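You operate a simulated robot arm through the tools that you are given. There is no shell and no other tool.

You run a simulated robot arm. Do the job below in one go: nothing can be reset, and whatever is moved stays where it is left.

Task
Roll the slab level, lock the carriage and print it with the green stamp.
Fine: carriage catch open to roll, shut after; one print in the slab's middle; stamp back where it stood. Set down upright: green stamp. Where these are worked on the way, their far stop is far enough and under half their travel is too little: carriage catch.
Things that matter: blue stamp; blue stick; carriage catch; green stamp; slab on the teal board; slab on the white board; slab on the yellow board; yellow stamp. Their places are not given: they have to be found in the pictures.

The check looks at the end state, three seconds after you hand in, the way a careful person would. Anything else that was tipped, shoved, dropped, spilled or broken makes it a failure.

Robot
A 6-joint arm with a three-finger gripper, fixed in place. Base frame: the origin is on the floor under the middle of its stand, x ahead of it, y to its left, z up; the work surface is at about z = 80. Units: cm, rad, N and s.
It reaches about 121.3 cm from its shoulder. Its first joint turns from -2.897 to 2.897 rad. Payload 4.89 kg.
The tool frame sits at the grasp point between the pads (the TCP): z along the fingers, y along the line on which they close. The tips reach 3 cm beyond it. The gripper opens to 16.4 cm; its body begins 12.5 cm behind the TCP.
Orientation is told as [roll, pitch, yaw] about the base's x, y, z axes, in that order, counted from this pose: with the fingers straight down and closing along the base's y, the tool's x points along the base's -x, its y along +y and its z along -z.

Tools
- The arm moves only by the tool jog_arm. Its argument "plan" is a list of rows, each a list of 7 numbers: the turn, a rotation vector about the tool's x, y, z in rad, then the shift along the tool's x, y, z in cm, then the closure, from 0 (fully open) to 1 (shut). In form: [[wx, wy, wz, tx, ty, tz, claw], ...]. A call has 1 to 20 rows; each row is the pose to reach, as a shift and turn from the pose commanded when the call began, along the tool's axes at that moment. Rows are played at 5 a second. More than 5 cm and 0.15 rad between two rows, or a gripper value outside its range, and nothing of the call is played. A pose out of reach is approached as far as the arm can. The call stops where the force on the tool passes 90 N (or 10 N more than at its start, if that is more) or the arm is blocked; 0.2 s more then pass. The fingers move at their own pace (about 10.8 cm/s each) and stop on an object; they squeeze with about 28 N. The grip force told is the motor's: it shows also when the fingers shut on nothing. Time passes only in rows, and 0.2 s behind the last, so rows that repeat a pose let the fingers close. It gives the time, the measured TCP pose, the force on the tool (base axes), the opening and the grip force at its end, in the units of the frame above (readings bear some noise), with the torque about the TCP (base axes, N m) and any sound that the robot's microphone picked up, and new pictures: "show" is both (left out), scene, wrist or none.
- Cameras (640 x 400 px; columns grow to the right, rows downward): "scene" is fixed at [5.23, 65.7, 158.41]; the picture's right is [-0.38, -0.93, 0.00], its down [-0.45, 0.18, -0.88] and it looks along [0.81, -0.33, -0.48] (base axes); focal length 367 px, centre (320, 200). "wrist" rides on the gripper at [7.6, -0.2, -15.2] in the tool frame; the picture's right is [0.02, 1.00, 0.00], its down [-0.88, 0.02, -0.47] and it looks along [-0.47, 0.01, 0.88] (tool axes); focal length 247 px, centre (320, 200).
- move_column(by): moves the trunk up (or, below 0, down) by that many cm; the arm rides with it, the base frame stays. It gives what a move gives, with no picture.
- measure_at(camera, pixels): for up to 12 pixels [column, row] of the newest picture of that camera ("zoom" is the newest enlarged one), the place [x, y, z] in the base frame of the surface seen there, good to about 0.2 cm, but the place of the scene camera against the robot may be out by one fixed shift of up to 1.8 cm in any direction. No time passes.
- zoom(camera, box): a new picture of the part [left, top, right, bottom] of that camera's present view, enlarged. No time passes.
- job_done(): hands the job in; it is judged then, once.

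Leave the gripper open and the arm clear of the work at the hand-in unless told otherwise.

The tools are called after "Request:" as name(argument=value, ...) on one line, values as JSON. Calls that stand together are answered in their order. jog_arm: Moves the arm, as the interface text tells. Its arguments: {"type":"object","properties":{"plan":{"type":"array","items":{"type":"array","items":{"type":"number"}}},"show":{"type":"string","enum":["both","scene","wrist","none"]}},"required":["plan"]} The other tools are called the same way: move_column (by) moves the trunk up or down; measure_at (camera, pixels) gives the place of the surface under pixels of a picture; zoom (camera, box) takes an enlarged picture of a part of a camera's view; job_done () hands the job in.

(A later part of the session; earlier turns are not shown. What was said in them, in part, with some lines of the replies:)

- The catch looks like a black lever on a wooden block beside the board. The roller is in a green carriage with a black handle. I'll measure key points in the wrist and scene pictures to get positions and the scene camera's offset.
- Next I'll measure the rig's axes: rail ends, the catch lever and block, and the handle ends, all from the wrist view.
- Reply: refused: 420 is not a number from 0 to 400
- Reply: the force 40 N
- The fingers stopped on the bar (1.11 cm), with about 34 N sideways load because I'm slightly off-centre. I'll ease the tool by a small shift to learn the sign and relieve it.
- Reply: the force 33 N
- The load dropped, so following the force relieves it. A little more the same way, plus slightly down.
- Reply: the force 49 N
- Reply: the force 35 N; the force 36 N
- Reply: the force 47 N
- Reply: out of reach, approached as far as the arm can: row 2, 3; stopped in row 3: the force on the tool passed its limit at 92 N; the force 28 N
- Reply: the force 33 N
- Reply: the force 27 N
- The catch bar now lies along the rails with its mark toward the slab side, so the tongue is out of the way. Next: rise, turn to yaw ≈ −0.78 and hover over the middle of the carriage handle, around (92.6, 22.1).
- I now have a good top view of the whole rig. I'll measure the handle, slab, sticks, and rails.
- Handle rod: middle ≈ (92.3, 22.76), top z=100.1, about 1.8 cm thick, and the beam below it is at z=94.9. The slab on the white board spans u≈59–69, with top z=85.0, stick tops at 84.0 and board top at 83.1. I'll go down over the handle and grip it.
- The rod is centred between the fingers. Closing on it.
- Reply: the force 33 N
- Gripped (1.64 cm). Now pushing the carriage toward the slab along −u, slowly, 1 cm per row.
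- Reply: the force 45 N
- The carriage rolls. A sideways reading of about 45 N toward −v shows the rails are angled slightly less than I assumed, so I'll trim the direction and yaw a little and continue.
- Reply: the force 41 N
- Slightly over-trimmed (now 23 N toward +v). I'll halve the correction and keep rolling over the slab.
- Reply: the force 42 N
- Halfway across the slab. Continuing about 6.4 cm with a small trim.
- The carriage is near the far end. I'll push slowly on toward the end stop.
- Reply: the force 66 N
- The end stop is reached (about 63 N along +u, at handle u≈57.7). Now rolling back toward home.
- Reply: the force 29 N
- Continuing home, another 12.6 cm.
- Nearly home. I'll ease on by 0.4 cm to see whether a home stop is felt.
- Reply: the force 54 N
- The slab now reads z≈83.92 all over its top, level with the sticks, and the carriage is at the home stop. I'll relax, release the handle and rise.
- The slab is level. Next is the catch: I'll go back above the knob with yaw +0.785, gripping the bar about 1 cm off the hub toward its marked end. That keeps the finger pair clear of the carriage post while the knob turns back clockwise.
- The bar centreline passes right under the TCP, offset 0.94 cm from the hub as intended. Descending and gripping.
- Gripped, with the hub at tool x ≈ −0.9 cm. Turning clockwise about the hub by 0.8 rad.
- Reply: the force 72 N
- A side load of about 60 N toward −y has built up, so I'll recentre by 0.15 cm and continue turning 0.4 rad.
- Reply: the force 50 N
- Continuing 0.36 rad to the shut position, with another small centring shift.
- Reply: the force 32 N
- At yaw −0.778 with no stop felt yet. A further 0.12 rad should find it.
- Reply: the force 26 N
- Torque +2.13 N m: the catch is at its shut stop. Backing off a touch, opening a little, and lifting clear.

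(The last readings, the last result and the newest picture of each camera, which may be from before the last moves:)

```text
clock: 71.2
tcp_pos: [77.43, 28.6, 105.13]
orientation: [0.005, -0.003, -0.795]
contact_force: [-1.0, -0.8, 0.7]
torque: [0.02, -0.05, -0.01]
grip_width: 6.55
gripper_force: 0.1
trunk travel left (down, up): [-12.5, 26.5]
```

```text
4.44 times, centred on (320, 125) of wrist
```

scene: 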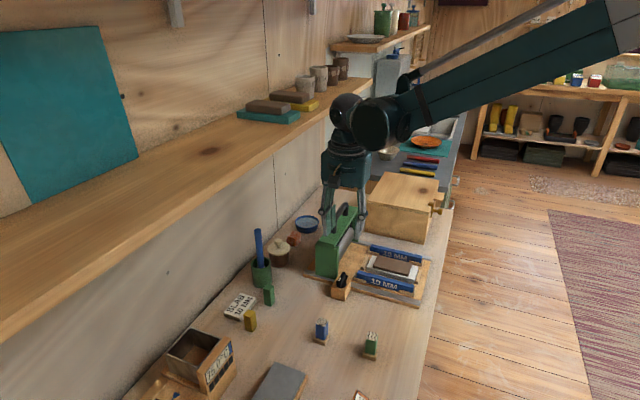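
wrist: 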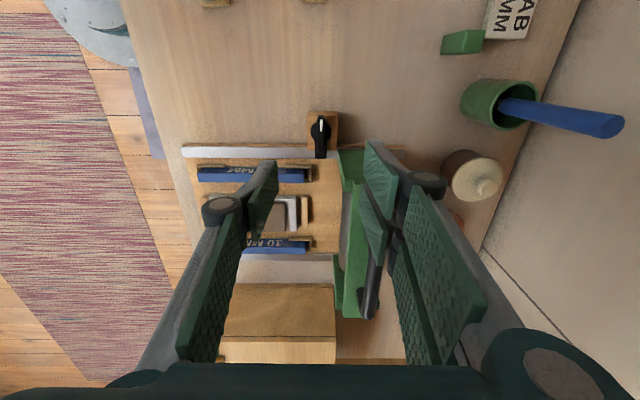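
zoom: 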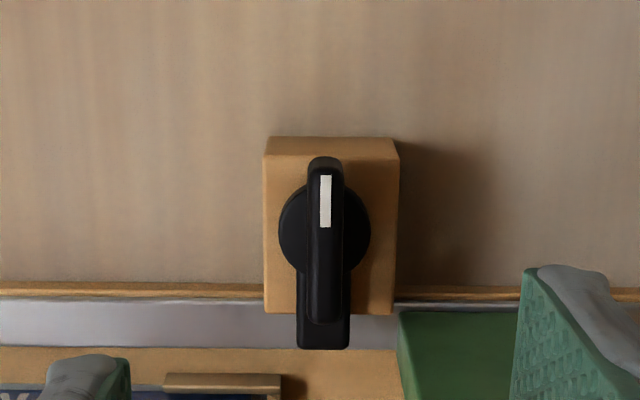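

The catch is back in its original shut position. Now I'll hover above the green stamp, near (56.3, 30.6), to look at it closely.

Request:
jog_arm(plan=[[0, 0, 0, 2.7, -2.28, 0, 0.6], [0, 0, 0, 5.4, -4.56, 0, 0.5], [0, 0, 0, 8.1, -6.84, 0, 0.4], [0, 0, 0, 10.8, -9.1, 0, 0.4], [0, 0, 0, 13.5, -11.4, 0, 0.4], [0, 0, 0, 16.2, -13.67, 0, 0.4], [0, 0, 0, 16.2, -13.67, 0, 0.4]], show="both")

Request:
zoom(camera="wrist", box=[270, 80, 370, 180])

```text
clock: 72.8
tcp_pos: [56.27, 30.98, 104.81]
orientation: [0.005, -0.004, -0.796]
contact_force: [-0.7, 0.3, 0.1]
torque: [0.05, 0.05, 0.04]
grip_width: 9.86
gripper_force: 0.1
trunk travel left (down, up): [-12.5, 26.5]
```

scene: 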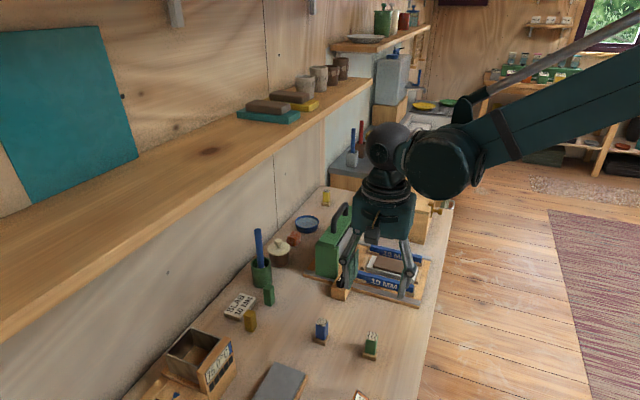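
wrist: 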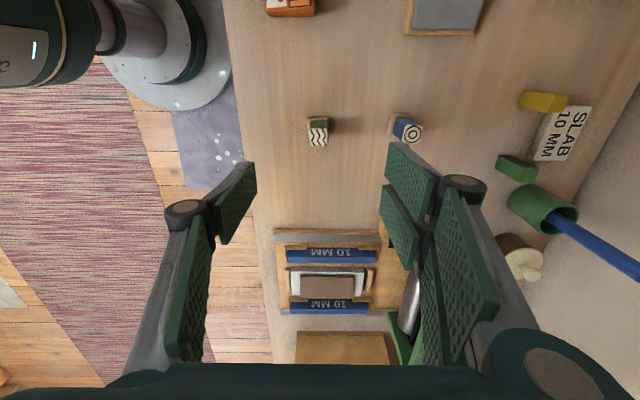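

```text
4.00 times, centred on (320, 130) of wrist
```

zoom: 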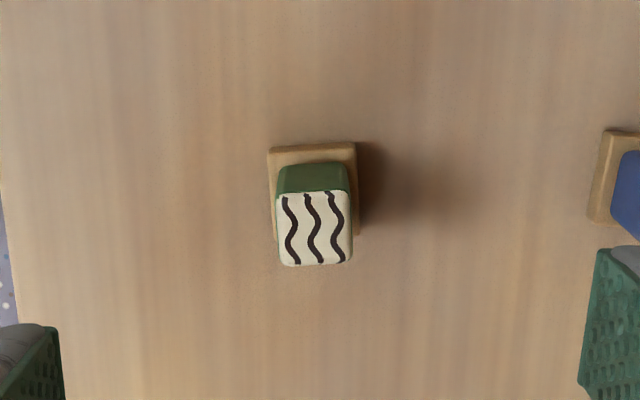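

The stamp is nearly aligned with the present tool yaw. I'll measure its top face and its base plate.

Request:
measure_at(camera="zoom", pixels=[[283, 198], [346, 195], [284, 260], [348, 258], [315, 228], [280, 180], [348, 178], [275, 152], [352, 148], [315, 148], [315, 175], [355, 225]])

Request:
zoom(camera="scene", box=[300, 300, 420, 375])

```text
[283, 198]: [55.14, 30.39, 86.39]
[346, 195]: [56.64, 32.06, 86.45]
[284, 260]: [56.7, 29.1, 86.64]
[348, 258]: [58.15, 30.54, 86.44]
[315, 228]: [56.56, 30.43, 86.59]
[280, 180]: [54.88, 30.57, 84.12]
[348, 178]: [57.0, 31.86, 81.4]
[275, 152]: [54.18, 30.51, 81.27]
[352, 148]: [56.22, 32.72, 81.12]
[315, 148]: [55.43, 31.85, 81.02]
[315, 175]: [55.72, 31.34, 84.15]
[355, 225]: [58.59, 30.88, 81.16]
```

```text
5.33 times, centred on (360, 338) of scene
```

zoom: 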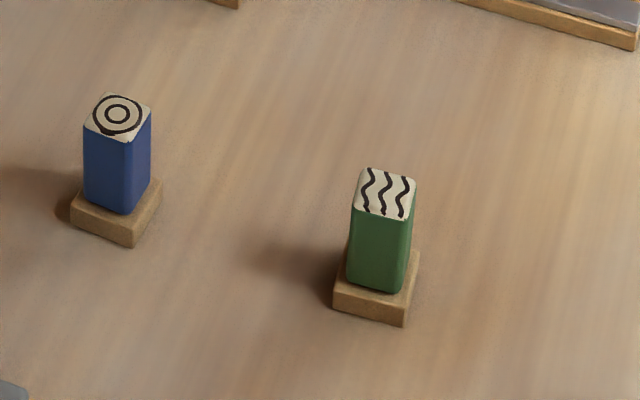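

The stamp body is about 2.2 cm square, centred at ≈ (56.66, 30.52), from z≈81.2 to 86.45, on a wooden plate. Before picking it up I want the exact middle of the rolled slab, so I'll hover over the slab.

Request:
jog_arm(plan=[[0, 0, -0.011, -4.0, 0.35, 0, 0.2], [0, 0, -0.011, -8.0, 0.7, 0, 0], [0, 0, -0.011, -12.0, 1.05, 0, 0], [0, 0, -0.011, -16.0, 1.4, 0, 0], [0, 0, -0.011, -20.0, 1.75, 0, 0], [0, 0, -0.011, -24.0, 2.1, 0, 0], [0, 0, -0.011, -28.0, 2.45, 0, 0], [0, 0, -0.011, -31.7, 2.8, 0, 0], [0, 0, -0.011, -31.7, 2.8, 0, 0]], show="both")

Request:
zoom(camera="wrist", box=[240, 70, 400, 190])

```text
clock: 74.8
tcp_pos: [80.56, 10.34, 104.97]
orientation: [0.005, -0.003, -0.783]
contact_force: [0.1, -0.1, 0.3]
torque: [-0.02, 0.0, -0.02]
grip_width: 16.39
gripper_force: 0.0
trunk travel left (down, up): [-12.5, 26.5]
```

scene: 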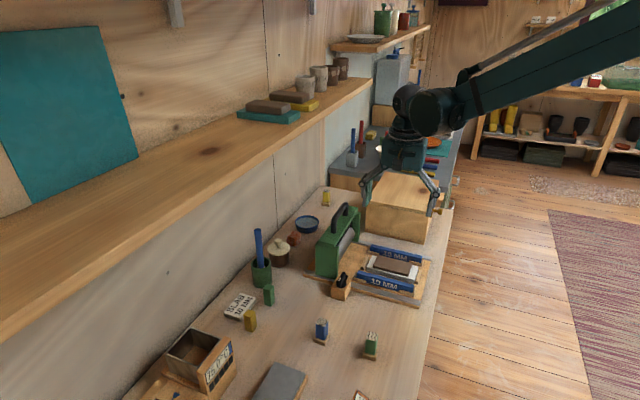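
wrist: 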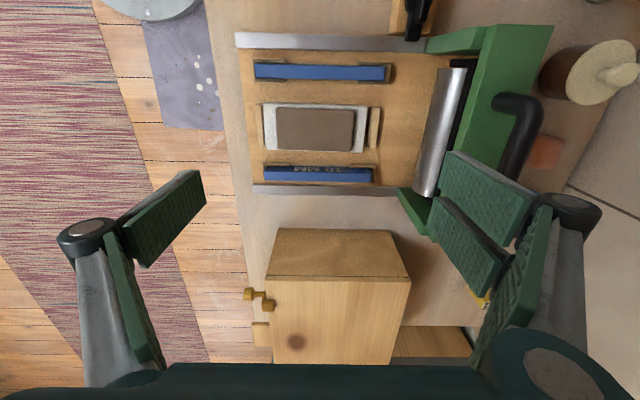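

```text
3.33 times, centred on (320, 130) of wrist
```

zoom: 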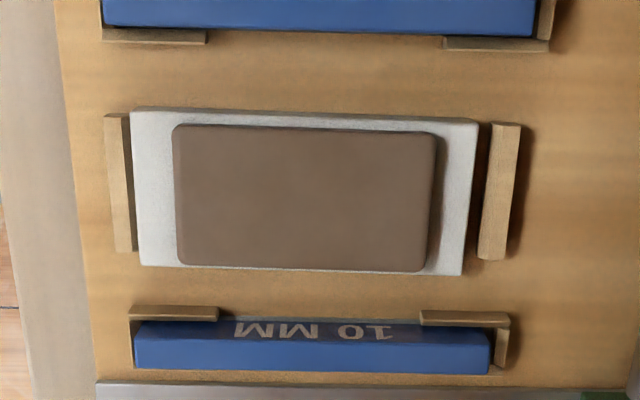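

Now measuring the rolled slab's top-face corners and edges.

Request:
measure_at(camera="zoom", pixels=[[182, 133], [425, 141], [186, 257], [416, 264], [178, 190], [428, 200], [305, 132], [300, 263], [300, 198], [178, 128], [430, 135], [182, 262]])

Request:
measure_at(camera="zoom", pixels=[[172, 190], [436, 200], [305, 126], [300, 268], [175, 230], [432, 170], [240, 126], [370, 130], [240, 266], [370, 270], [140, 200], [465, 200]])

```text
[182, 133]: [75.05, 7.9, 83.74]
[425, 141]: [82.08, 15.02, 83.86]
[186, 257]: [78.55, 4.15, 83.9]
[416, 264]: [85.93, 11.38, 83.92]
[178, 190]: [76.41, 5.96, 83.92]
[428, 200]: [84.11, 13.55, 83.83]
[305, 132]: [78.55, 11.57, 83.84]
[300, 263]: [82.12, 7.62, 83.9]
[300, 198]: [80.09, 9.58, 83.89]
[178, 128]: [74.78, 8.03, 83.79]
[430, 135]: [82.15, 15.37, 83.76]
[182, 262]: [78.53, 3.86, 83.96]
```

```text
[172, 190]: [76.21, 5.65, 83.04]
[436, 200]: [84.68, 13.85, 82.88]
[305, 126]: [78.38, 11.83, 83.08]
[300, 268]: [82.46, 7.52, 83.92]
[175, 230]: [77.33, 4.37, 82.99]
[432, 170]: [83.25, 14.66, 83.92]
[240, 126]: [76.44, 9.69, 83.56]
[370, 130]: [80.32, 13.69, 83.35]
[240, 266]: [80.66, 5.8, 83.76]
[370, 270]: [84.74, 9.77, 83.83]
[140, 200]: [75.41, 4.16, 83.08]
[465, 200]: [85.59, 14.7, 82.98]
```

The rolled slab's middle comes out at ≈ (80.47, 9.59), top z≈83.9, size about 11.1 × 5.7 cm. Now back above the green stamp with yaw −0.72, matching its sides.

Request:
jog_arm(plan=[[0, 0, -0.01, 3.9, -0.32, 0, 0.3], [0, 0, -0.02, 7.8, -0.64, 0, 0.5], [0, 0, -0.03, 11.7, -0.96, 0, 0.63], [0, 0, -0.04, 15.6, -1.28, 0, 0.63], [0, 0, -0.05, 19.5, -1.6, 0, 0.63], [0, 0, -0.063, 23.4, -1.92, 0, 0.63], [0, 0, -0.063, 27.3, -2.24, 1, 0.63], [0, 0, -0.063, 31.17, -2.56, 3, 0.63], [0, 0, -0.063, 31.17, -2.56, 6, 0.63], [0, 0, -0.063, 31.17, -2.56, 6, 0.63]], show="wrist")

Request:
zoom(camera="wrist", box=[270, 90, 370, 190])

Request:
measure_at(camera="zoom", pixels=[[282, 195], [350, 195], [284, 260], [350, 260], [316, 228], [316, 200], [316, 258], [285, 228], [350, 228]])

```text
clock: 77.0
tcp_pos: [56.64, 30.61, 98.89]
orientation: [0.005, -0.003, -0.72]
contact_force: [-0.1, 0.9, 1.0]
torque: [-0.01, -0.04, 0.02]
grip_width: 6.06
gripper_force: 0.1
trunk travel left (down, up): [-12.5, 26.5]
```

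wrist: 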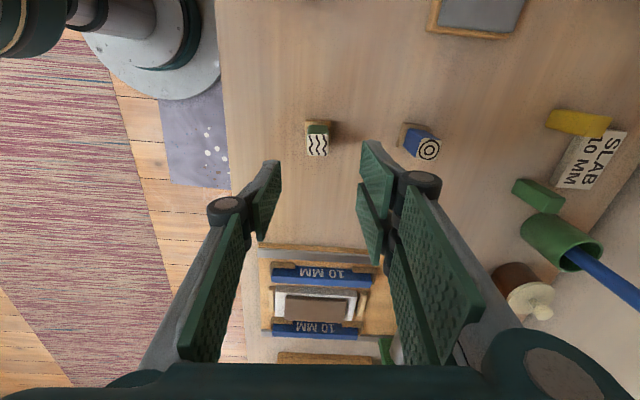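

```text
4.00 times, centred on (320, 140) of wrist
```

zoom: 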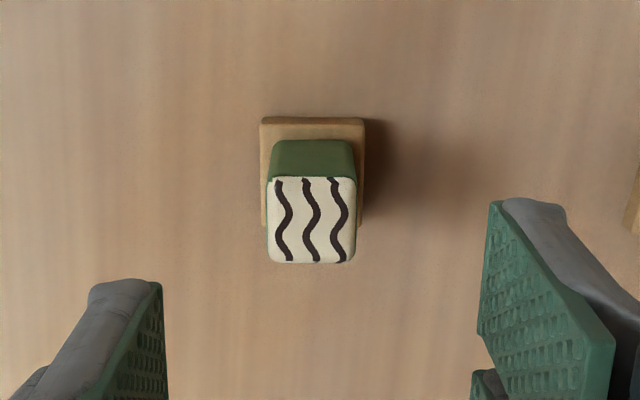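

```text
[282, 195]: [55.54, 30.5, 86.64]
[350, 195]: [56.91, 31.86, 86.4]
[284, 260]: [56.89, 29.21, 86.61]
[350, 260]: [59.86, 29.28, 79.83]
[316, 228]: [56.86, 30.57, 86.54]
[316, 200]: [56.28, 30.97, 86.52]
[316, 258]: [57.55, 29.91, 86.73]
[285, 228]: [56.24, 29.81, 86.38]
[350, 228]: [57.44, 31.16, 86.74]
```

The stamp face is square to the view and centred under the TCP (≈ 56.64, 30.58). Descending to grip its body, keeping the tips above the wooden plate at z≈81.3.

Request:
jog_arm(plan=[[0, 0, 0, 0, 0, 4, 0.63], [0, 0, 0, 0, 0, 8, 0.63], [0, 0, 0, 0, 0, 11, 0.63], [0, 0, 0, 0, 0, 13, 0.63], [0, 0, 0, 0, 0, 13.5, 0.63], [0, 0, 0, 0, 0, 13.5, 0.63]], show="both")

Request:
zoom(camera="wrist", box=[240, 110, 400, 260])

```text
clock: 78.4
tcp_pos: [56.45, 30.74, 85.34]
orientation: [0.006, -0.001, -0.722]
contact_force: [0.4, 0.2, -1.4]
torque: [0.02, 0.01, -0.01]
grip_width: 6.07
gripper_force: 0.0
trunk travel left (down, up): [-12.5, 26.5]
```

scene: 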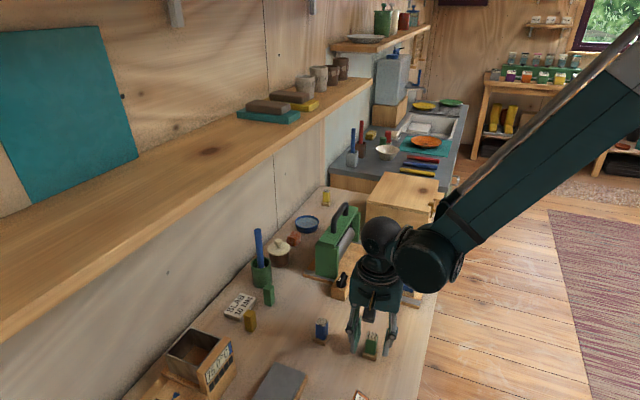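
wrist: 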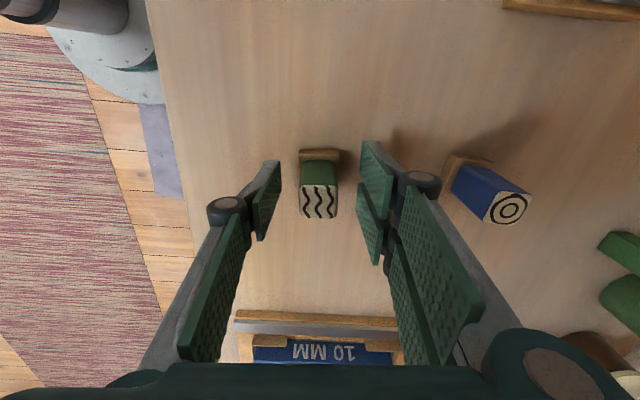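

```text
2.67 times, centred on (320, 185) of wrist
```

zoom: 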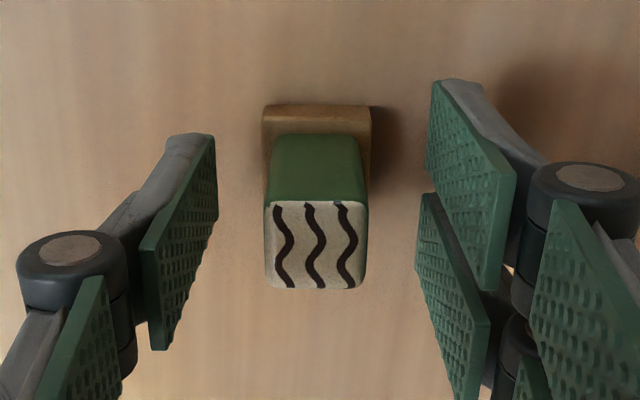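

I'll check the centring by measuring the stamp's sides against the finger pads.

Request:
measure_at(camera="zoom", pixels=[[272, 240], [362, 240], [316, 210], [316, 280], [212, 160], [432, 130], [425, 230], [316, 245], [275, 180], [358, 180]])

```text
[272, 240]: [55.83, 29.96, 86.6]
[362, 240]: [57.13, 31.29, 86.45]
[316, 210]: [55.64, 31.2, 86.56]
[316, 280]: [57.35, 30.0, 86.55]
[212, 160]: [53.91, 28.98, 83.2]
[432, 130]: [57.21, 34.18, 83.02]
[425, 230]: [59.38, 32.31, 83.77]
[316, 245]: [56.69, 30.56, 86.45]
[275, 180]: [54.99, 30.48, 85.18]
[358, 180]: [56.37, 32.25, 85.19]
```

The stamp is 0.1 cm toward −y of the fingers' middle, so I'll trim that and close gently.

Request:
jog_arm(plan=[[0, 0, 0, 0, -0.1, 0, 0.63], [0, 0, 0, 0, -0.1, 0, 0.75], [0, 0, 0, 0, -0.1, 0, 0.82], [0, 0, 0, 0, -0.1, 0, 0.86], [0, 0, 0, 0, -0.1, 0, 0.9], [0, 0, 0, 0, -0.1, 0, 1], [0, 0, 0, 0, -0.1, 0, 1], [0, 0, 0, 0, -0.1, 0, 1]], show="both")

Request:
zoom(camera="wrist", box=[240, 110, 400, 260])

```text
clock: 80.2
tcp_pos: [56.45, 30.53, 85.35]
orientation: [0.007, -0.004, -0.722]
contact_force: [-0.1, -0.8, 0.2]
torque: [0.01, 0.03, 0.01]
grip_width: 2.54
gripper_force: 28.1
trunk travel left (down, up): [-12.5, 26.5]
```

scene: 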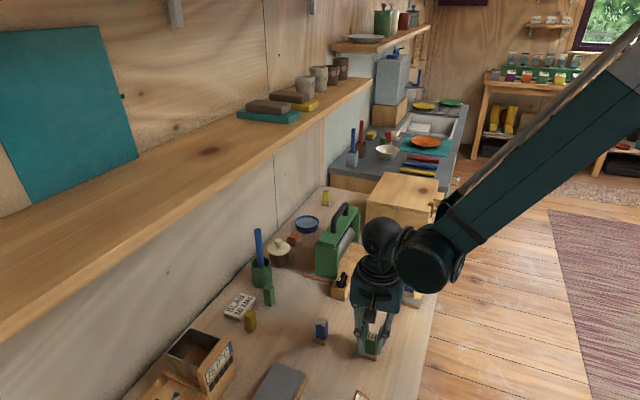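
wrist: 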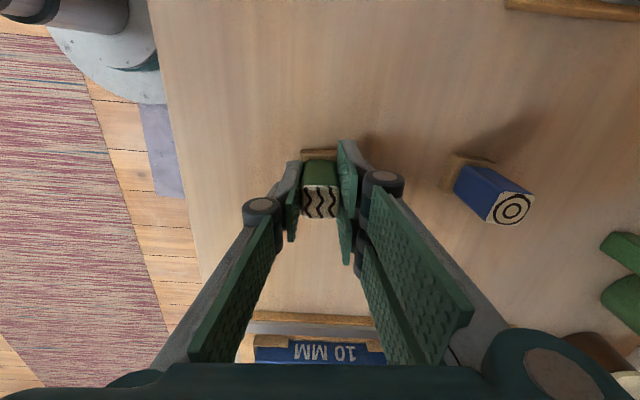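

```text
2.67 times, centred on (320, 185) of wrist
```

zoom: 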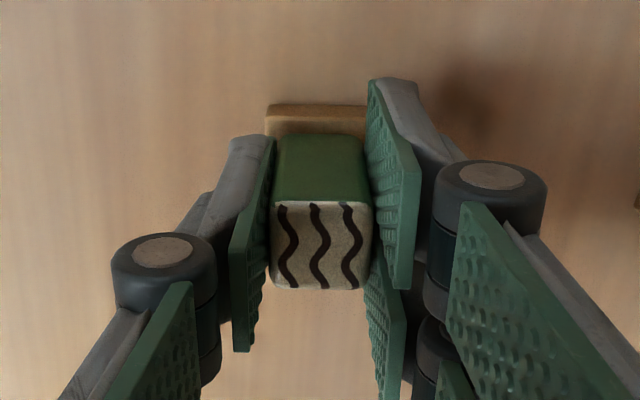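

The stamp is held (2.54 cm wide). I'll lift it a few centimetres and see whether the wooden plate stays behind.

Request:
jog_arm(plan=[[0, 0, 0, 0, 0, -0.5, 1], [0, 0, 0, 0, 0, -1.5, 1], [0, 0, 0, 0, 0, -3, 1], [0, 0, 0, 0, 0, -6, 1], [0, 0, 0, 0, 0, -9, 1], [0, 0, 0, 0, 0, -9, 1]], show="both")

Request:
zoom(camera="wrist", box=[240, 70, 400, 240])

Request:
zoom(camera="scene", box=[310, 260, 430, 375])

```text
clock: 81.6
tcp_pos: [56.15, 30.71, 94.28]
orientation: [0.006, -0.002, -0.721]
contact_force: [0.4, -0.9, -0.8]
torque: [0.04, 0.0, -0.02]
grip_width: 2.51
gripper_force: 28.3
trunk travel left (down, up): [-12.5, 26.5]
```

scene: 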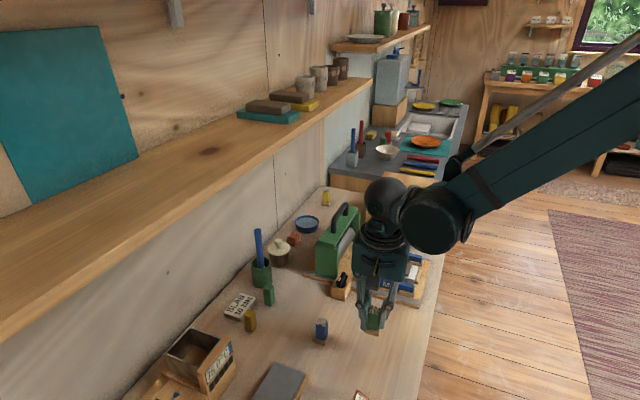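
wrist: 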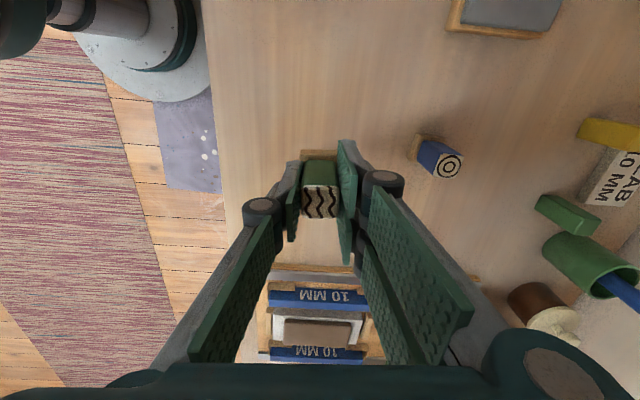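

```text
2.35 times, centred on (320, 155) of wrist
```

zoom: 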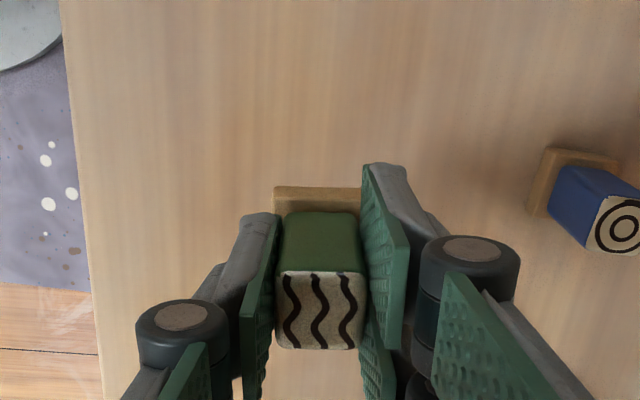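

```text
3.48 times, centred on (370, 318) of scene
```

zoom: 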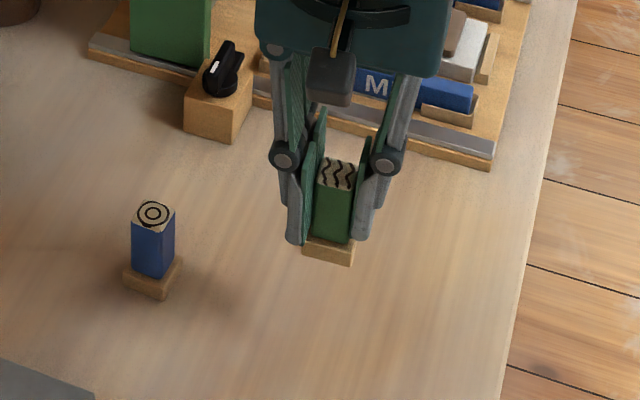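

The wooden block came up with it, so it is the stamp's foot (bottom ≈ 5.4 cm below the TCP). Now carrying the stamp above the slab, bottom near z≈94, and turning it 0.06 rad to line up with the slab.

Request:
jog_arm(plan=[[0, 0, 0, -0.5, 0, -3, 1], [0, 0, 0.01, -3.0, 0, -5.7, 1], [0, 0, 0.02, -6.5, 0, -5.7, 1], [0, 0, 0.03, -10.0, 0, -5.7, 1], [0, 0, 0.04, -13.5, 0, -5.7, 1], [0, 0, 0.05, -17.0, 0, -5.7, 1], [0, 0, 0.063, -20.5, 0.02, -5.7, 1], [0, 0, 0.063, -24.0, 0.03, -5.7, 1], [0, 0, 0.063, -27.5, 0.04, -5.7, 1], [0, 0, 0.063, -30.3, 0.05, -5.7, 1], [0, 0, 0.063, -31.87, 0.05, -5.7, 1], [0, 0, 0.063, -31.87, 0.05, -5.7, 1], [0, 0, 0.063, -31.87, 0.05, -5.7, 1]], show="both")

Request:
zoom(camera="wrist", box=[220, 60, 420, 240])

Request:
zoom(camera="scene", box=[310, 180, 460, 310])

```text
clock: 84.4
tcp_pos: [80.36, 9.5, 100.24]
orientation: [0.005, -0.003, -0.787]
contact_force: [0.2, -0.2, -1.4]
torque: [0.01, 0.01, -0.02]
grip_width: 2.52
gripper_force: 28.4
trunk travel left (down, up): [-12.5, 26.5]
```

scene: 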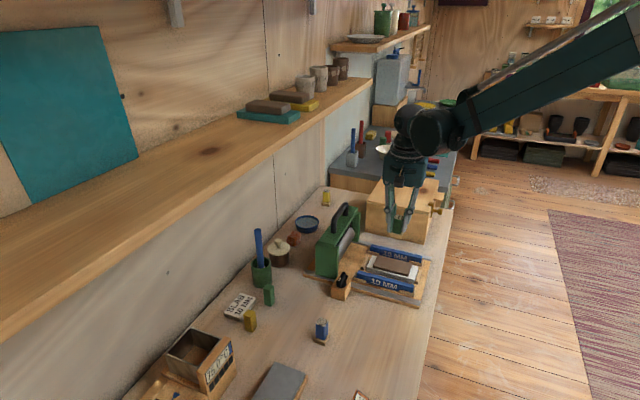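
wrist: 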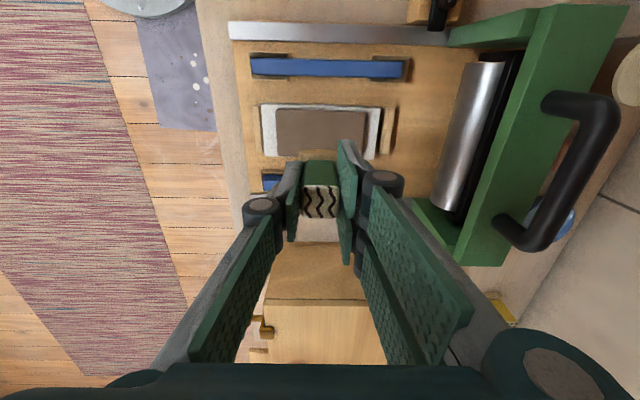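

```text
2.22 times, centred on (320, 150) of wrist
```

zoom: 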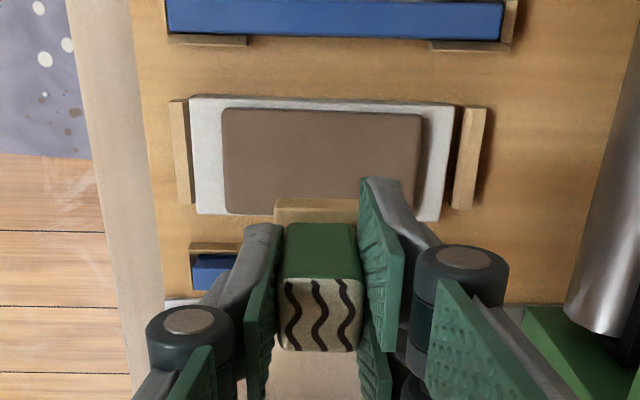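

```text
3.08 times, centred on (385, 245) of scene
```

zoom: 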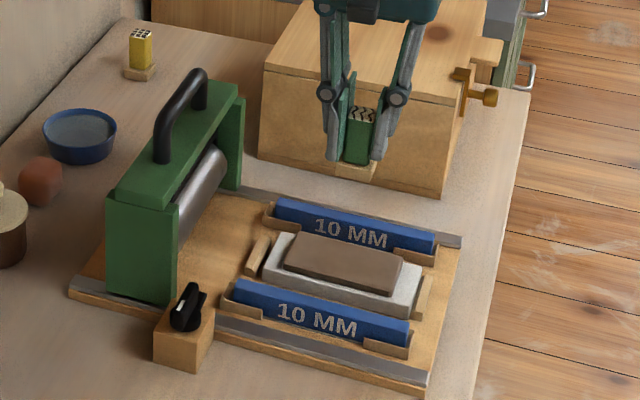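

I'll double-check the slab's edges, the stamp's foot and the box height from this pose before pressing.

Request:
measure_at(camera="zoom", pixels=[[227, 160], [418, 160], [320, 115], [280, 204], [356, 204], [278, 216], [318, 210], [226, 205], [228, 114], [417, 120], [330, 380], [350, 185]])

Request:
measure_at(camera="wrist", pixels=[[320, 265], [280, 280], [370, 285], [320, 320], [320, 240]])

```text
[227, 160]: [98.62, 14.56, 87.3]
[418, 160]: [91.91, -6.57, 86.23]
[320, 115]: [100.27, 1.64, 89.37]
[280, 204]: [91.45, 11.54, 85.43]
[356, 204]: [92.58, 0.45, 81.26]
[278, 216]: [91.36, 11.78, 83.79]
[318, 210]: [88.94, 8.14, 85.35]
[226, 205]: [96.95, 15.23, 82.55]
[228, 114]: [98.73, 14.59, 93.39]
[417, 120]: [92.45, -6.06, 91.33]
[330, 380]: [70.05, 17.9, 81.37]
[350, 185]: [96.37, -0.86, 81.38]
```

```text
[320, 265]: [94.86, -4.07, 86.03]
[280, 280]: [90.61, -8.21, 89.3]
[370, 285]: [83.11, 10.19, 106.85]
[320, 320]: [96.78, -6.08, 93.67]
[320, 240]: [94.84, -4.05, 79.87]
```

That measured the scene zoom, so I'll redo it on the wrist zoom.

Request:
zoom(camera="wrist", box=[220, 60, 420, 240])

Request:
measure_at(camera="zoom", pixels=[[227, 160], [418, 160], [320, 115], [280, 204], [356, 204], [278, 216], [318, 202], [228, 205], [228, 114], [417, 120], [316, 320], [318, 216]])

```text
2.22 times, centred on (320, 150) of wrist
```

zoom: 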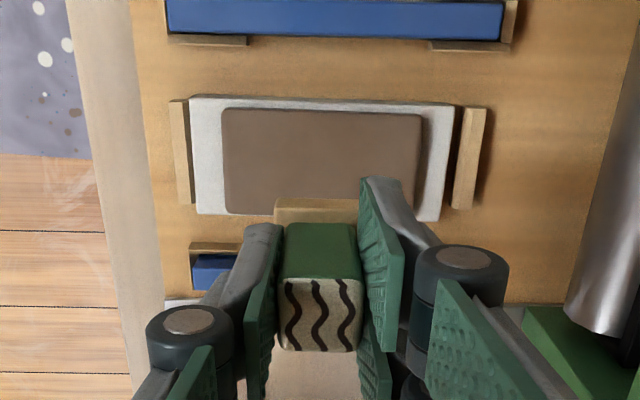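

```text
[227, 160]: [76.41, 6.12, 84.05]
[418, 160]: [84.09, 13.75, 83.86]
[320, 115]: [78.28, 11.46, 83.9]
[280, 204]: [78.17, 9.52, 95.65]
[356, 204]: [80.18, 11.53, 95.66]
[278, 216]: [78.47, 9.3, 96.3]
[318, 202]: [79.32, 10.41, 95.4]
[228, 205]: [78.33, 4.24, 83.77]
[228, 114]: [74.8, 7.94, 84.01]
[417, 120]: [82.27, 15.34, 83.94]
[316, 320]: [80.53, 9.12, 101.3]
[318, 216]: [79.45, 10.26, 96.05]
```

Stamp ≈ (80.3, 9.42) versus slab middle ≈ (80.43, 9.68), so a small trim of about +0.2 cm along u. I'll descend to about 0.6 cm above the slab.

Request:
jog_arm(plan=[[0, 0, 0, 0.05, 0.2, 2, 1], [0, 0, 0, 0.05, 0.2, 5, 1], [0, 0, 0, 0.05, 0.2, 8, 1], [0, 0, 0, 0.05, 0.2, 9.8, 1], [0, 0, 0, 0.05, 0.2, 10.3, 1], [0, 0, 0, 0.05, 0.2, 10.3, 1]], show="both")

Request:
zoom(camera="wrist", box=[220, 100, 420, 240])

```text
clock: 85.8
tcp_pos: [80.69, 9.8, 89.84]
orientation: [0.006, -0.003, -0.785]
contact_force: [-0.1, 0.8, -0.2]
torque: [0.05, 0.03, 0.01]
grip_width: 2.52
gripper_force: 28.1
trunk travel left (down, up): [-12.5, 26.5]
```

scene: 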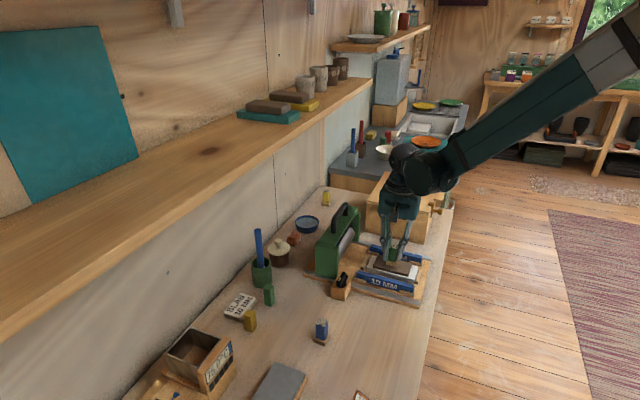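
wrist: 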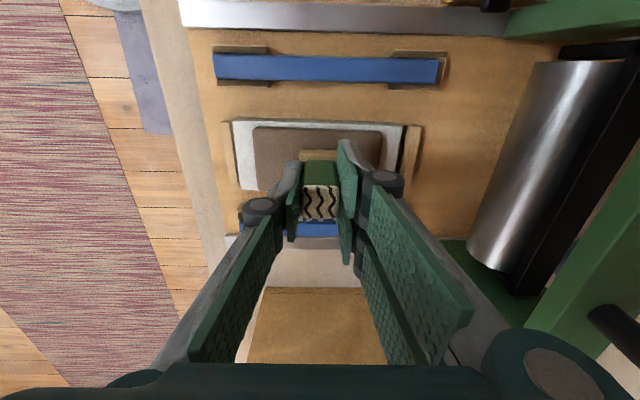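

```text
2.86 times, centred on (320, 170) of wrist
```

zoom: 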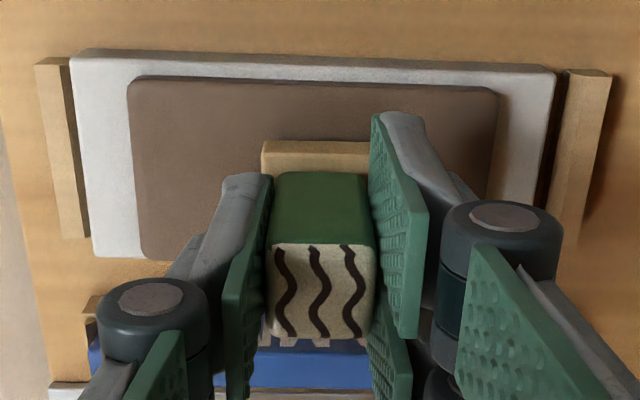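

Checking the centring once more from this close pose.

Request:
measure_at(camera="zoom", pixels=[[140, 170], [484, 170], [300, 85], [268, 150], [360, 150], [132, 90], [490, 98], [146, 250], [265, 160], [318, 146], [300, 130], [150, 120]])

```text
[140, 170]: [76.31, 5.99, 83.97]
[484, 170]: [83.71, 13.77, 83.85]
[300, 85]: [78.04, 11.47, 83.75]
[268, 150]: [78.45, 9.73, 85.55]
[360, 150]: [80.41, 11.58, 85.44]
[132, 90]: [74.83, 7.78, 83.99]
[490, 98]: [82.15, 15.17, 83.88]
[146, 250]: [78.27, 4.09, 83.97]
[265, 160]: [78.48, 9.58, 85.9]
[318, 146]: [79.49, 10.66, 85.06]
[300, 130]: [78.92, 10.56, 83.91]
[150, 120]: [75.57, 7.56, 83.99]
```

Stamp u≈63.7, v≈50.1 against slab middle u≈63.6, v≈50.05: centred within 0.1–0.2 cm. Now lowering in small steps to feel contact.

Request:
jog_arm(plan=[[0, 0, 0, 0, 0, 0.15, 1], [0, 0, 0, 0, 0, 0.3, 1], [0, 0, 0, 0, 0, 0.45, 1], [0, 0, 0, 0, 0, 0.45, 1]], show="none")

```text
clock: 86.8
tcp_pos: [80.55, 9.76, 89.51]
orientation: [0.006, -0.004, -0.785]
contact_force: [-0.1, -0.6, -1.2]
torque: [-0.01, -0.02, -0.03]
grip_width: 2.52
gripper_force: 28.0
trunk travel left (down, up): [-12.5, 26.5]
```

No contact yet. Lowering further in 0.1 cm steps.

Request:
jog_arm(plan=[[0, 0, 0, 0, 0, 0.1, 1], [0, 0, 0, 0, 0, 0.2, 1], [0, 0, 0, 0, 0, 0.2, 1]], show="none")

```text
clock: 87.6
tcp_pos: [80.5, 9.62, 89.39]
orientation: [0.005, -0.004, -0.785]
contact_force: [6.5, 5.4, 23.3]
torque: [0.21, -0.27, 0.02]
grip_width: 2.51
gripper_force: 27.9
trunk travel left (down, up): [-12.5, 26.5]
```

Contact at about 23 N. I'll press slightly more and hold briefly for a clear print.

Request:
jog_arm(plan=[[0, 0, 0, 0, 0, 0.08, 1], [0, 0, 0, 0, 0, 0.08, 1], [0, 0, 0, 0, 0, 0.08, 1]], show="wrist")

```text
clock: 88.4
tcp_pos: [80.38, 9.68, 89.3]
orientation: [0.005, -0.003, -0.786]
contact_force: [2.6, 4.7, 30.2]
torque: [0.14, -0.08, 0.0]
grip_width: 2.5
gripper_force: 27.9
trunk travel left (down, up): [-12.5, 26.5]
```

wrist: 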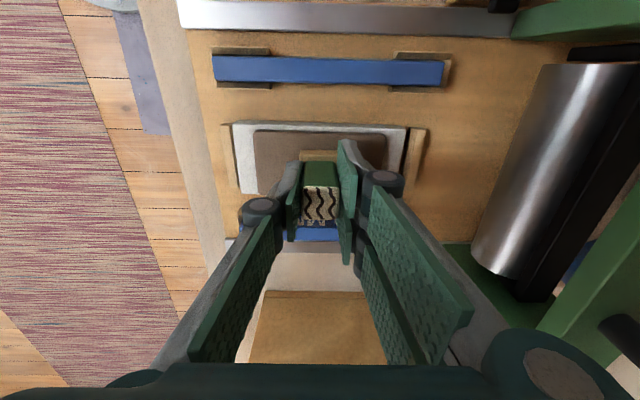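

About 30 N of pressing force. I'll lift straight up and look at the print.

Request:
jog_arm(plan=[[0, 0, 0, 0, 0, -0.2, 1], [0, 0, 0, 0, 0, -0.6, 1], [0, 0, 0, 0, 0, -2, 1], [0, 0, 0, 0, 0, -5, 1], [0, 0, 0, 0, 0, -9, 1], [0, 0, 0, 0, 0, -12, 1], [0, 0, 0, 0, 0, -12, 1]], show="both")

Request:
zoom(camera="wrist", box=[220, 60, 420, 240])

Request:
zoom(camera="scene", box=[350, 230, 440, 300])

```text
clock: 90.0
tcp_pos: [80.29, 9.65, 101.17]
orientation: [0.006, -0.002, -0.784]
contact_force: [0.0, 1.0, -0.4]
torque: [-0.01, -0.06, 0.0]
grip_width: 2.52
gripper_force: 28.3
trunk travel left (down, up): [-12.5, 26.5]
```

scene: 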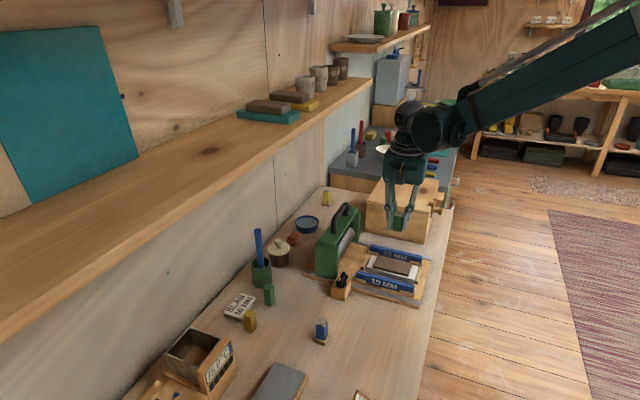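
wrist: 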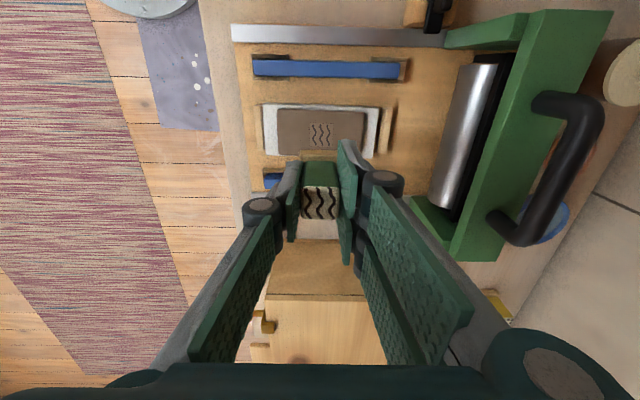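

```text
2.22 times, centred on (320, 150) of wrist
```

zoom: 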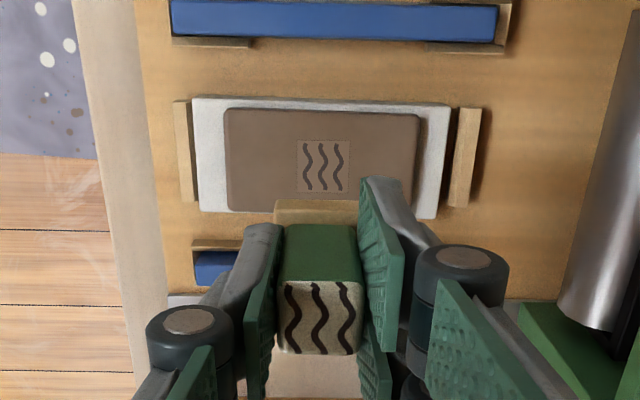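

```text
5.71 times, centred on (395, 265) of scene
```

zoom: 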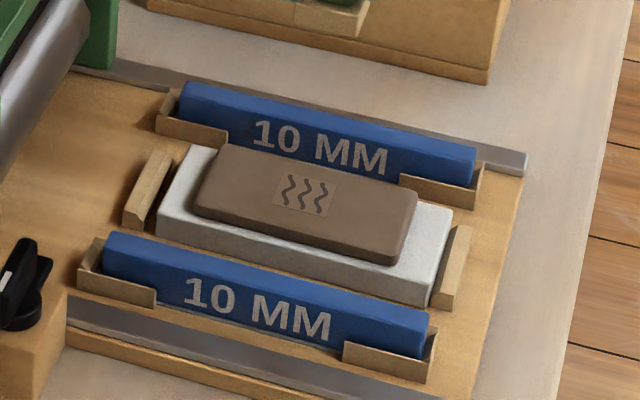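

A clean single wave print sits in the middle of the slab. Now carrying the green stamp back to where it stood, retracing my exact commanded offsets.

Request:
jog_arm(plan=[[0, 0, 0, 2.0, -0.14, 0, 1], [0, 0, -0.01, 5.5, -0.39, 0, 1], [0, 0, -0.02, 9.0, -0.64, 0, 1], [0, 0, -0.03, 12.5, -0.89, 0, 1], [0, 0, -0.04, 16.0, -1.14, 0, 1], [0, 0, -0.05, 19.5, -1.39, 0, 1], [0, 0, -0.063, 23.0, -1.63, 0, 1], [0, 0, -0.063, 26.5, -1.88, 0, 1], [0, 0, -0.063, 29.5, -2.1, 0, 1], [0, 0, -0.063, 31.2, -2.22, 2, 1], [0, 0, -0.063, 31.754, -2.257, 5, 1], [0, 0, -0.063, 31.754, -2.257, 8, 1], [0, 0, -0.063, 31.754, -2.257, 8, 1]], show="both")

Request:
zoom(camera="wrist", box=[240, 70, 400, 240])

```text
clock: 92.8
tcp_pos: [56.53, 30.45, 93.08]
orientation: [0.006, -0.003, -0.72]
contact_force: [-0.6, -0.7, -1.2]
torque: [0.0, -0.01, 0.02]
grip_width: 2.5
gripper_force: 28.3
trunk travel left (down, up): [-12.5, 26.5]
```

scene: 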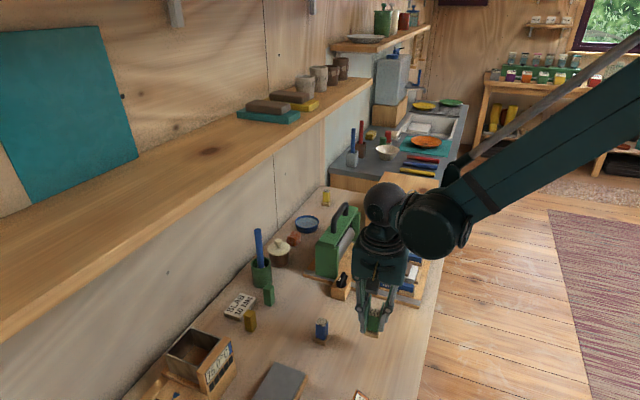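
wrist: 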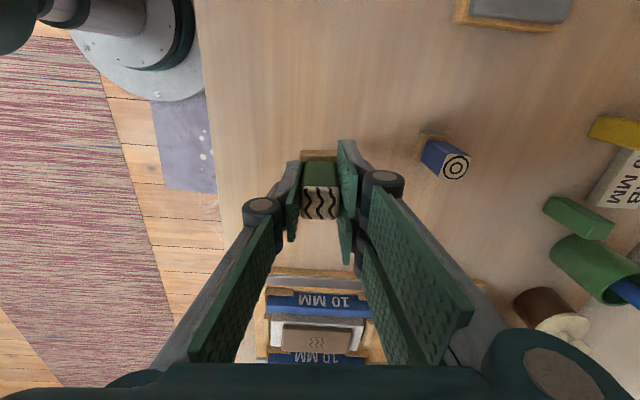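

```text
2.35 times, centred on (320, 155) of wrist
```

zoom: 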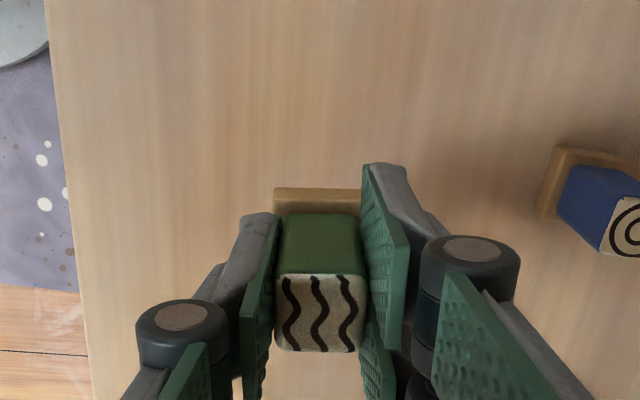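

Back above its spot (56.53, 30.45). Lowering to about 0.6 cm above the bench.

Request:
jog_arm(plan=[[0, 0, 0, 0, 0, 2.5, 1], [0, 0, 0, 0, 0, 5, 1], [0, 0, 0, 0, 0, 6.5, 1], [0, 0, 0, 0, 0, 7.1, 1], [0, 0, 0, 0, 0, 7.1, 1]], show="wrist")

```text
clock: 94.0
tcp_pos: [56.51, 30.53, 86.06]
orientation: [0.005, -0.003, -0.721]
contact_force: [0.3, -0.8, -0.5]
torque: [0.0, 0.02, -0.01]
grip_width: 2.55
gripper_force: 27.8
trunk travel left (down, up): [-12.5, 26.5]
```

wrist: 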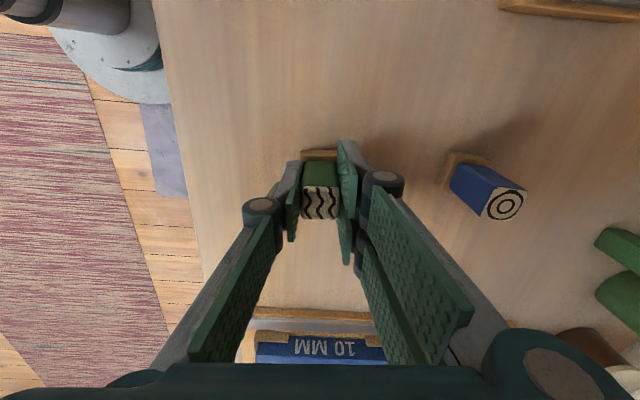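

Lowering in fine steps until contact is felt.

Request:
jog_arm(plan=[[0, 0, 0, 0, 0, 0.2, 1], [0, 0, 0, 0, 0, 0.4, 1], [0, 0, 0, 0, 0, 0.52, 1], [0, 0, 0, 0, 0, 0.52, 1]], show="none")

```text
clock: 95.0
tcp_pos: [56.53, 30.6, 85.45]
orientation: [0.004, -0.003, -0.721]
contact_force: [-0.9, -0.2, -0.4]
torque: [0.01, -0.03, 0.02]
grip_width: 2.53
gripper_force: 28.0
trunk travel left (down, up): [-12.5, 26.5]
```

Request:
jog_arm(plan=[[0, 0, 0, 0, 0, 0.08, 1], [0, 0, 0, 0, 0, 0.15, 1], [0, 0, 0, 0, 0, 0.15, 1]], show="none")

```text
clock: 95.8
tcp_pos: [56.48, 30.54, 85.31]
orientation: [0.006, -0.003, -0.719]
contact_force: [-0.4, -0.2, -0.8]
torque: [-0.01, 0.01, -0.04]
grip_width: 2.55
gripper_force: 28.4
trunk travel left (down, up): [-12.5, 26.5]
```

Still no contact, so the stamp slid up slightly in the grip during pressing. A bit lower.

Request:
jog_arm(plan=[[0, 0, 0, 0, 0, 0.06, 1], [0, 0, 0, 0, 0, 0.12, 1], [0, 0, 0, 0, 0, 0.12, 1]], show="none")

```text
clock: 96.6
tcp_pos: [56.52, 30.58, 85.39]
orientation: [0.006, -0.004, -0.722]
contact_force: [8.4, 2.4, 28.1]
torque: [0.07, -0.43, 0.02]
grip_width: 2.51
gripper_force: 28.0
trunk travel left (down, up): [-12.5, 26.5]
```

Firm contact (28 N). Easing up slightly, then opening slowly.

Request:
jog_arm(plan=[[0, 0, 0, 0, 0, -0.08, 1], [0, 0, 0, 0, 0, -0.08, 1]], show="none")

Request:
jog_arm(plan=[[0, 0, 0, 0, 0, 0, 0.83], [0, 0, 0, 0, 0, 0, 0.8], [0, 0, 0, 0, 0, 0, 0.75], [0, 0, 0, 0, 0, 0, 0.68], [0, 0, 0, 0, 0, 0, 0.63], [0, 0, 0, 0, 0, 0, 0.63]], show="both")

Request:
zoom(camera="wrist", box=[240, 110, 400, 260])

```text
clock: 97.2
tcp_pos: [56.35, 30.65, 85.25]
orientation: [0.003, -0.002, -0.72]
contact_force: [2.5, -0.1, 7.3]
torque: [-0.06, -0.04, 0.02]
grip_width: 2.53
gripper_force: 27.7
trunk travel left (down, up): [-12.5, 26.5]
```

```text
clock: 98.6
tcp_pos: [56.43, 30.68, 85.22]
orientation: [0.004, -0.004, -0.72]
contact_force: [0.4, 1.0, 0.5]
torque: [-0.03, -0.01, -0.02]
grip_width: 6.05
gripper_force: 0.1
trunk travel left (down, up): [-12.5, 26.5]
```

scene: 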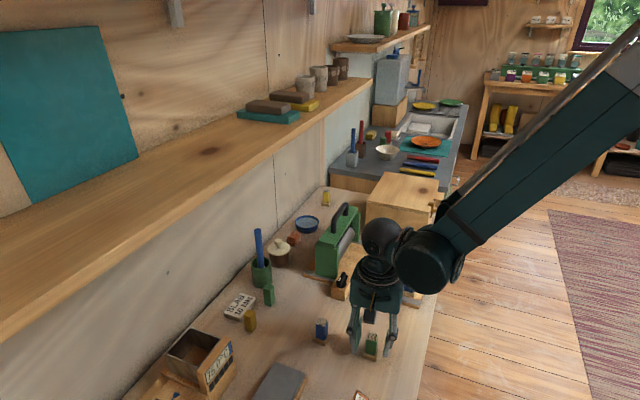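
wrist: 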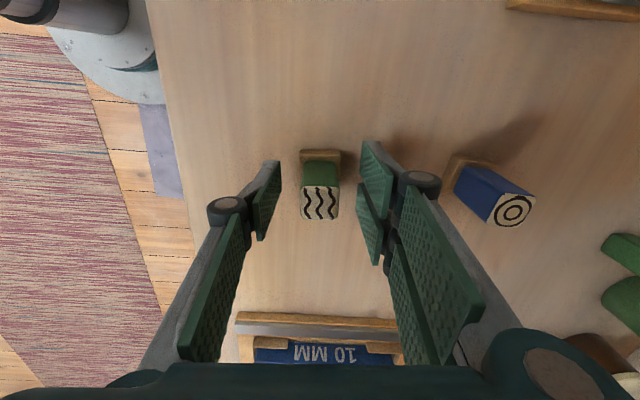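

```text
2.67 times, centred on (320, 185) of wrist
```

zoom: 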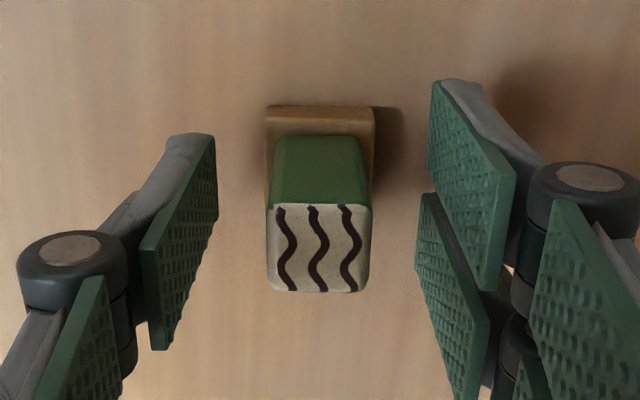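

The stamp stands upright on its spot. I'll lift straight up, clear of everything, and open the gripper fully.

Request:
jog_arm(plan=[[0, 0, 0, 0, 0, -1, 0.63], [0, 0, 0, 0, 0, -3, 0.63], [0, 0, 0, 0, 0, -6, 0.63], [0, 0, 0, 0, 0, -10, 0.63], [0, 0, 0, 0, 0, -14, 0.4], [0, 0, 0, 0, 0, -18, 0.2], [0, 0, 0, 0, 0, -22, 0], [0, 0, 0, 0, 0, -26, 0], [0, 0, 0, 0, 0, -30, 0], [0, 0, 0, 0, 0, -30, 0], [0, 0, 0, 0, 0, -30, 0]], show="both")

Request:
zoom(camera="scene", box=[300, 300, 420, 375])

Request:
zoom(camera="scene", box=[300, 180, 460, 310])

Request:
zoom(camera="wrist", box=[220, 60, 500, 300])

```text
clock: 101.0
tcp_pos: [56.0, 30.57, 115.31]
orientation: [0.005, -0.004, -0.72]
contact_force: [-0.2, -0.4, 0.6]
torque: [0.0, -0.02, -0.04]
grip_width: 16.4
gripper_force: 0.0
trunk travel left (down, up): [-12.5, 26.5]
```

scene: 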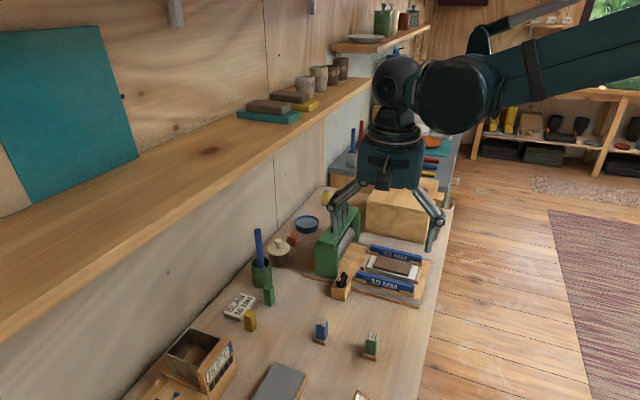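
wrist: 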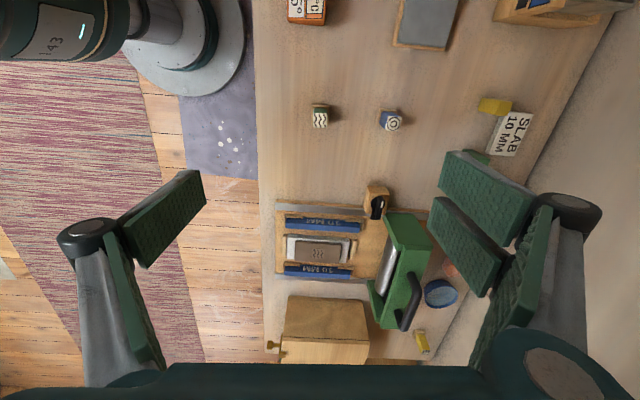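

```text
5.33 times, centred on (360, 338) of scene
```

zoom: 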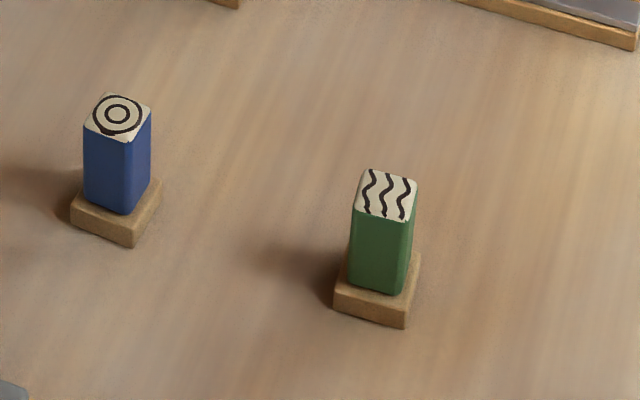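

```text
3.08 times, centred on (380, 245) of scene
```

zoom: 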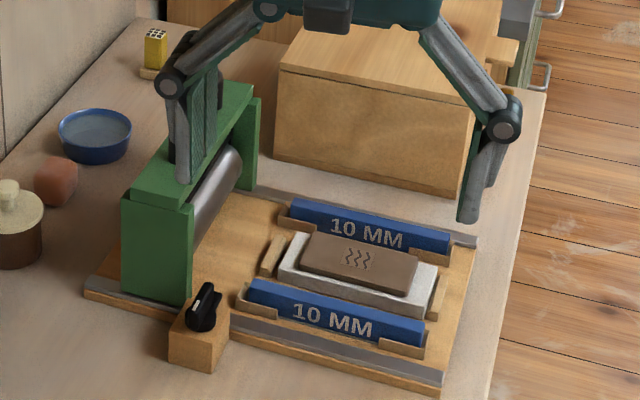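

```text
1.67 times, centred on (360, 180) of wrist
```

zoom: 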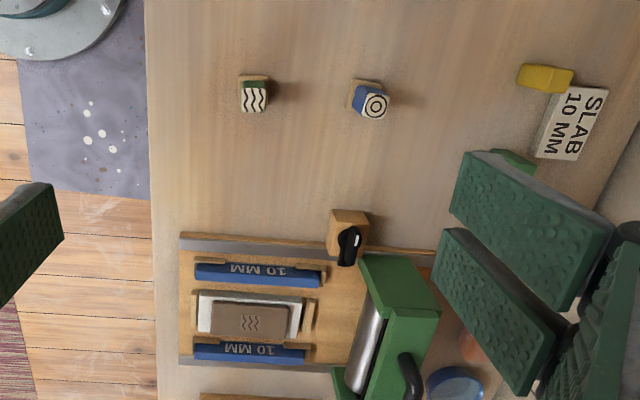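

End state as I see it:
- The green stamp stands upright where it started; its pixels match the first picture.
- The slab reads level at z≈83.9 and has one wave print in its middle.
- The carriage is at home and the catch is shut as before.
- Nothing else has moved.
- The gripper is open and about 30 cm above the bench.

Handing in.

Request:
job_done()

```text
The job is handed in.
```

I finished the job and handed it in; I haven't seen the result of the check.

- **Slab:** I rolled the slab on the white board to the far stop and back. Its top now reads about z = 83.9 all over, level with the blue 10 mm sticks.
- **Carriage and catch:** The carriage is back at its home stop. I turned the catch fully open before rolling and back to its shut stop afterwards.
- **Print:** The slab has one wave print from the green stamp, within about 0.2 cm of its middle.
- **Green stamp:** It stands upright where it started; its place in the scene picture matches the first one.

I did not touch the other stamps or slabs, and in the last pictures nothing else had moved. The gripper is open, about 30 cm above the bench and over the green stamp's spot.
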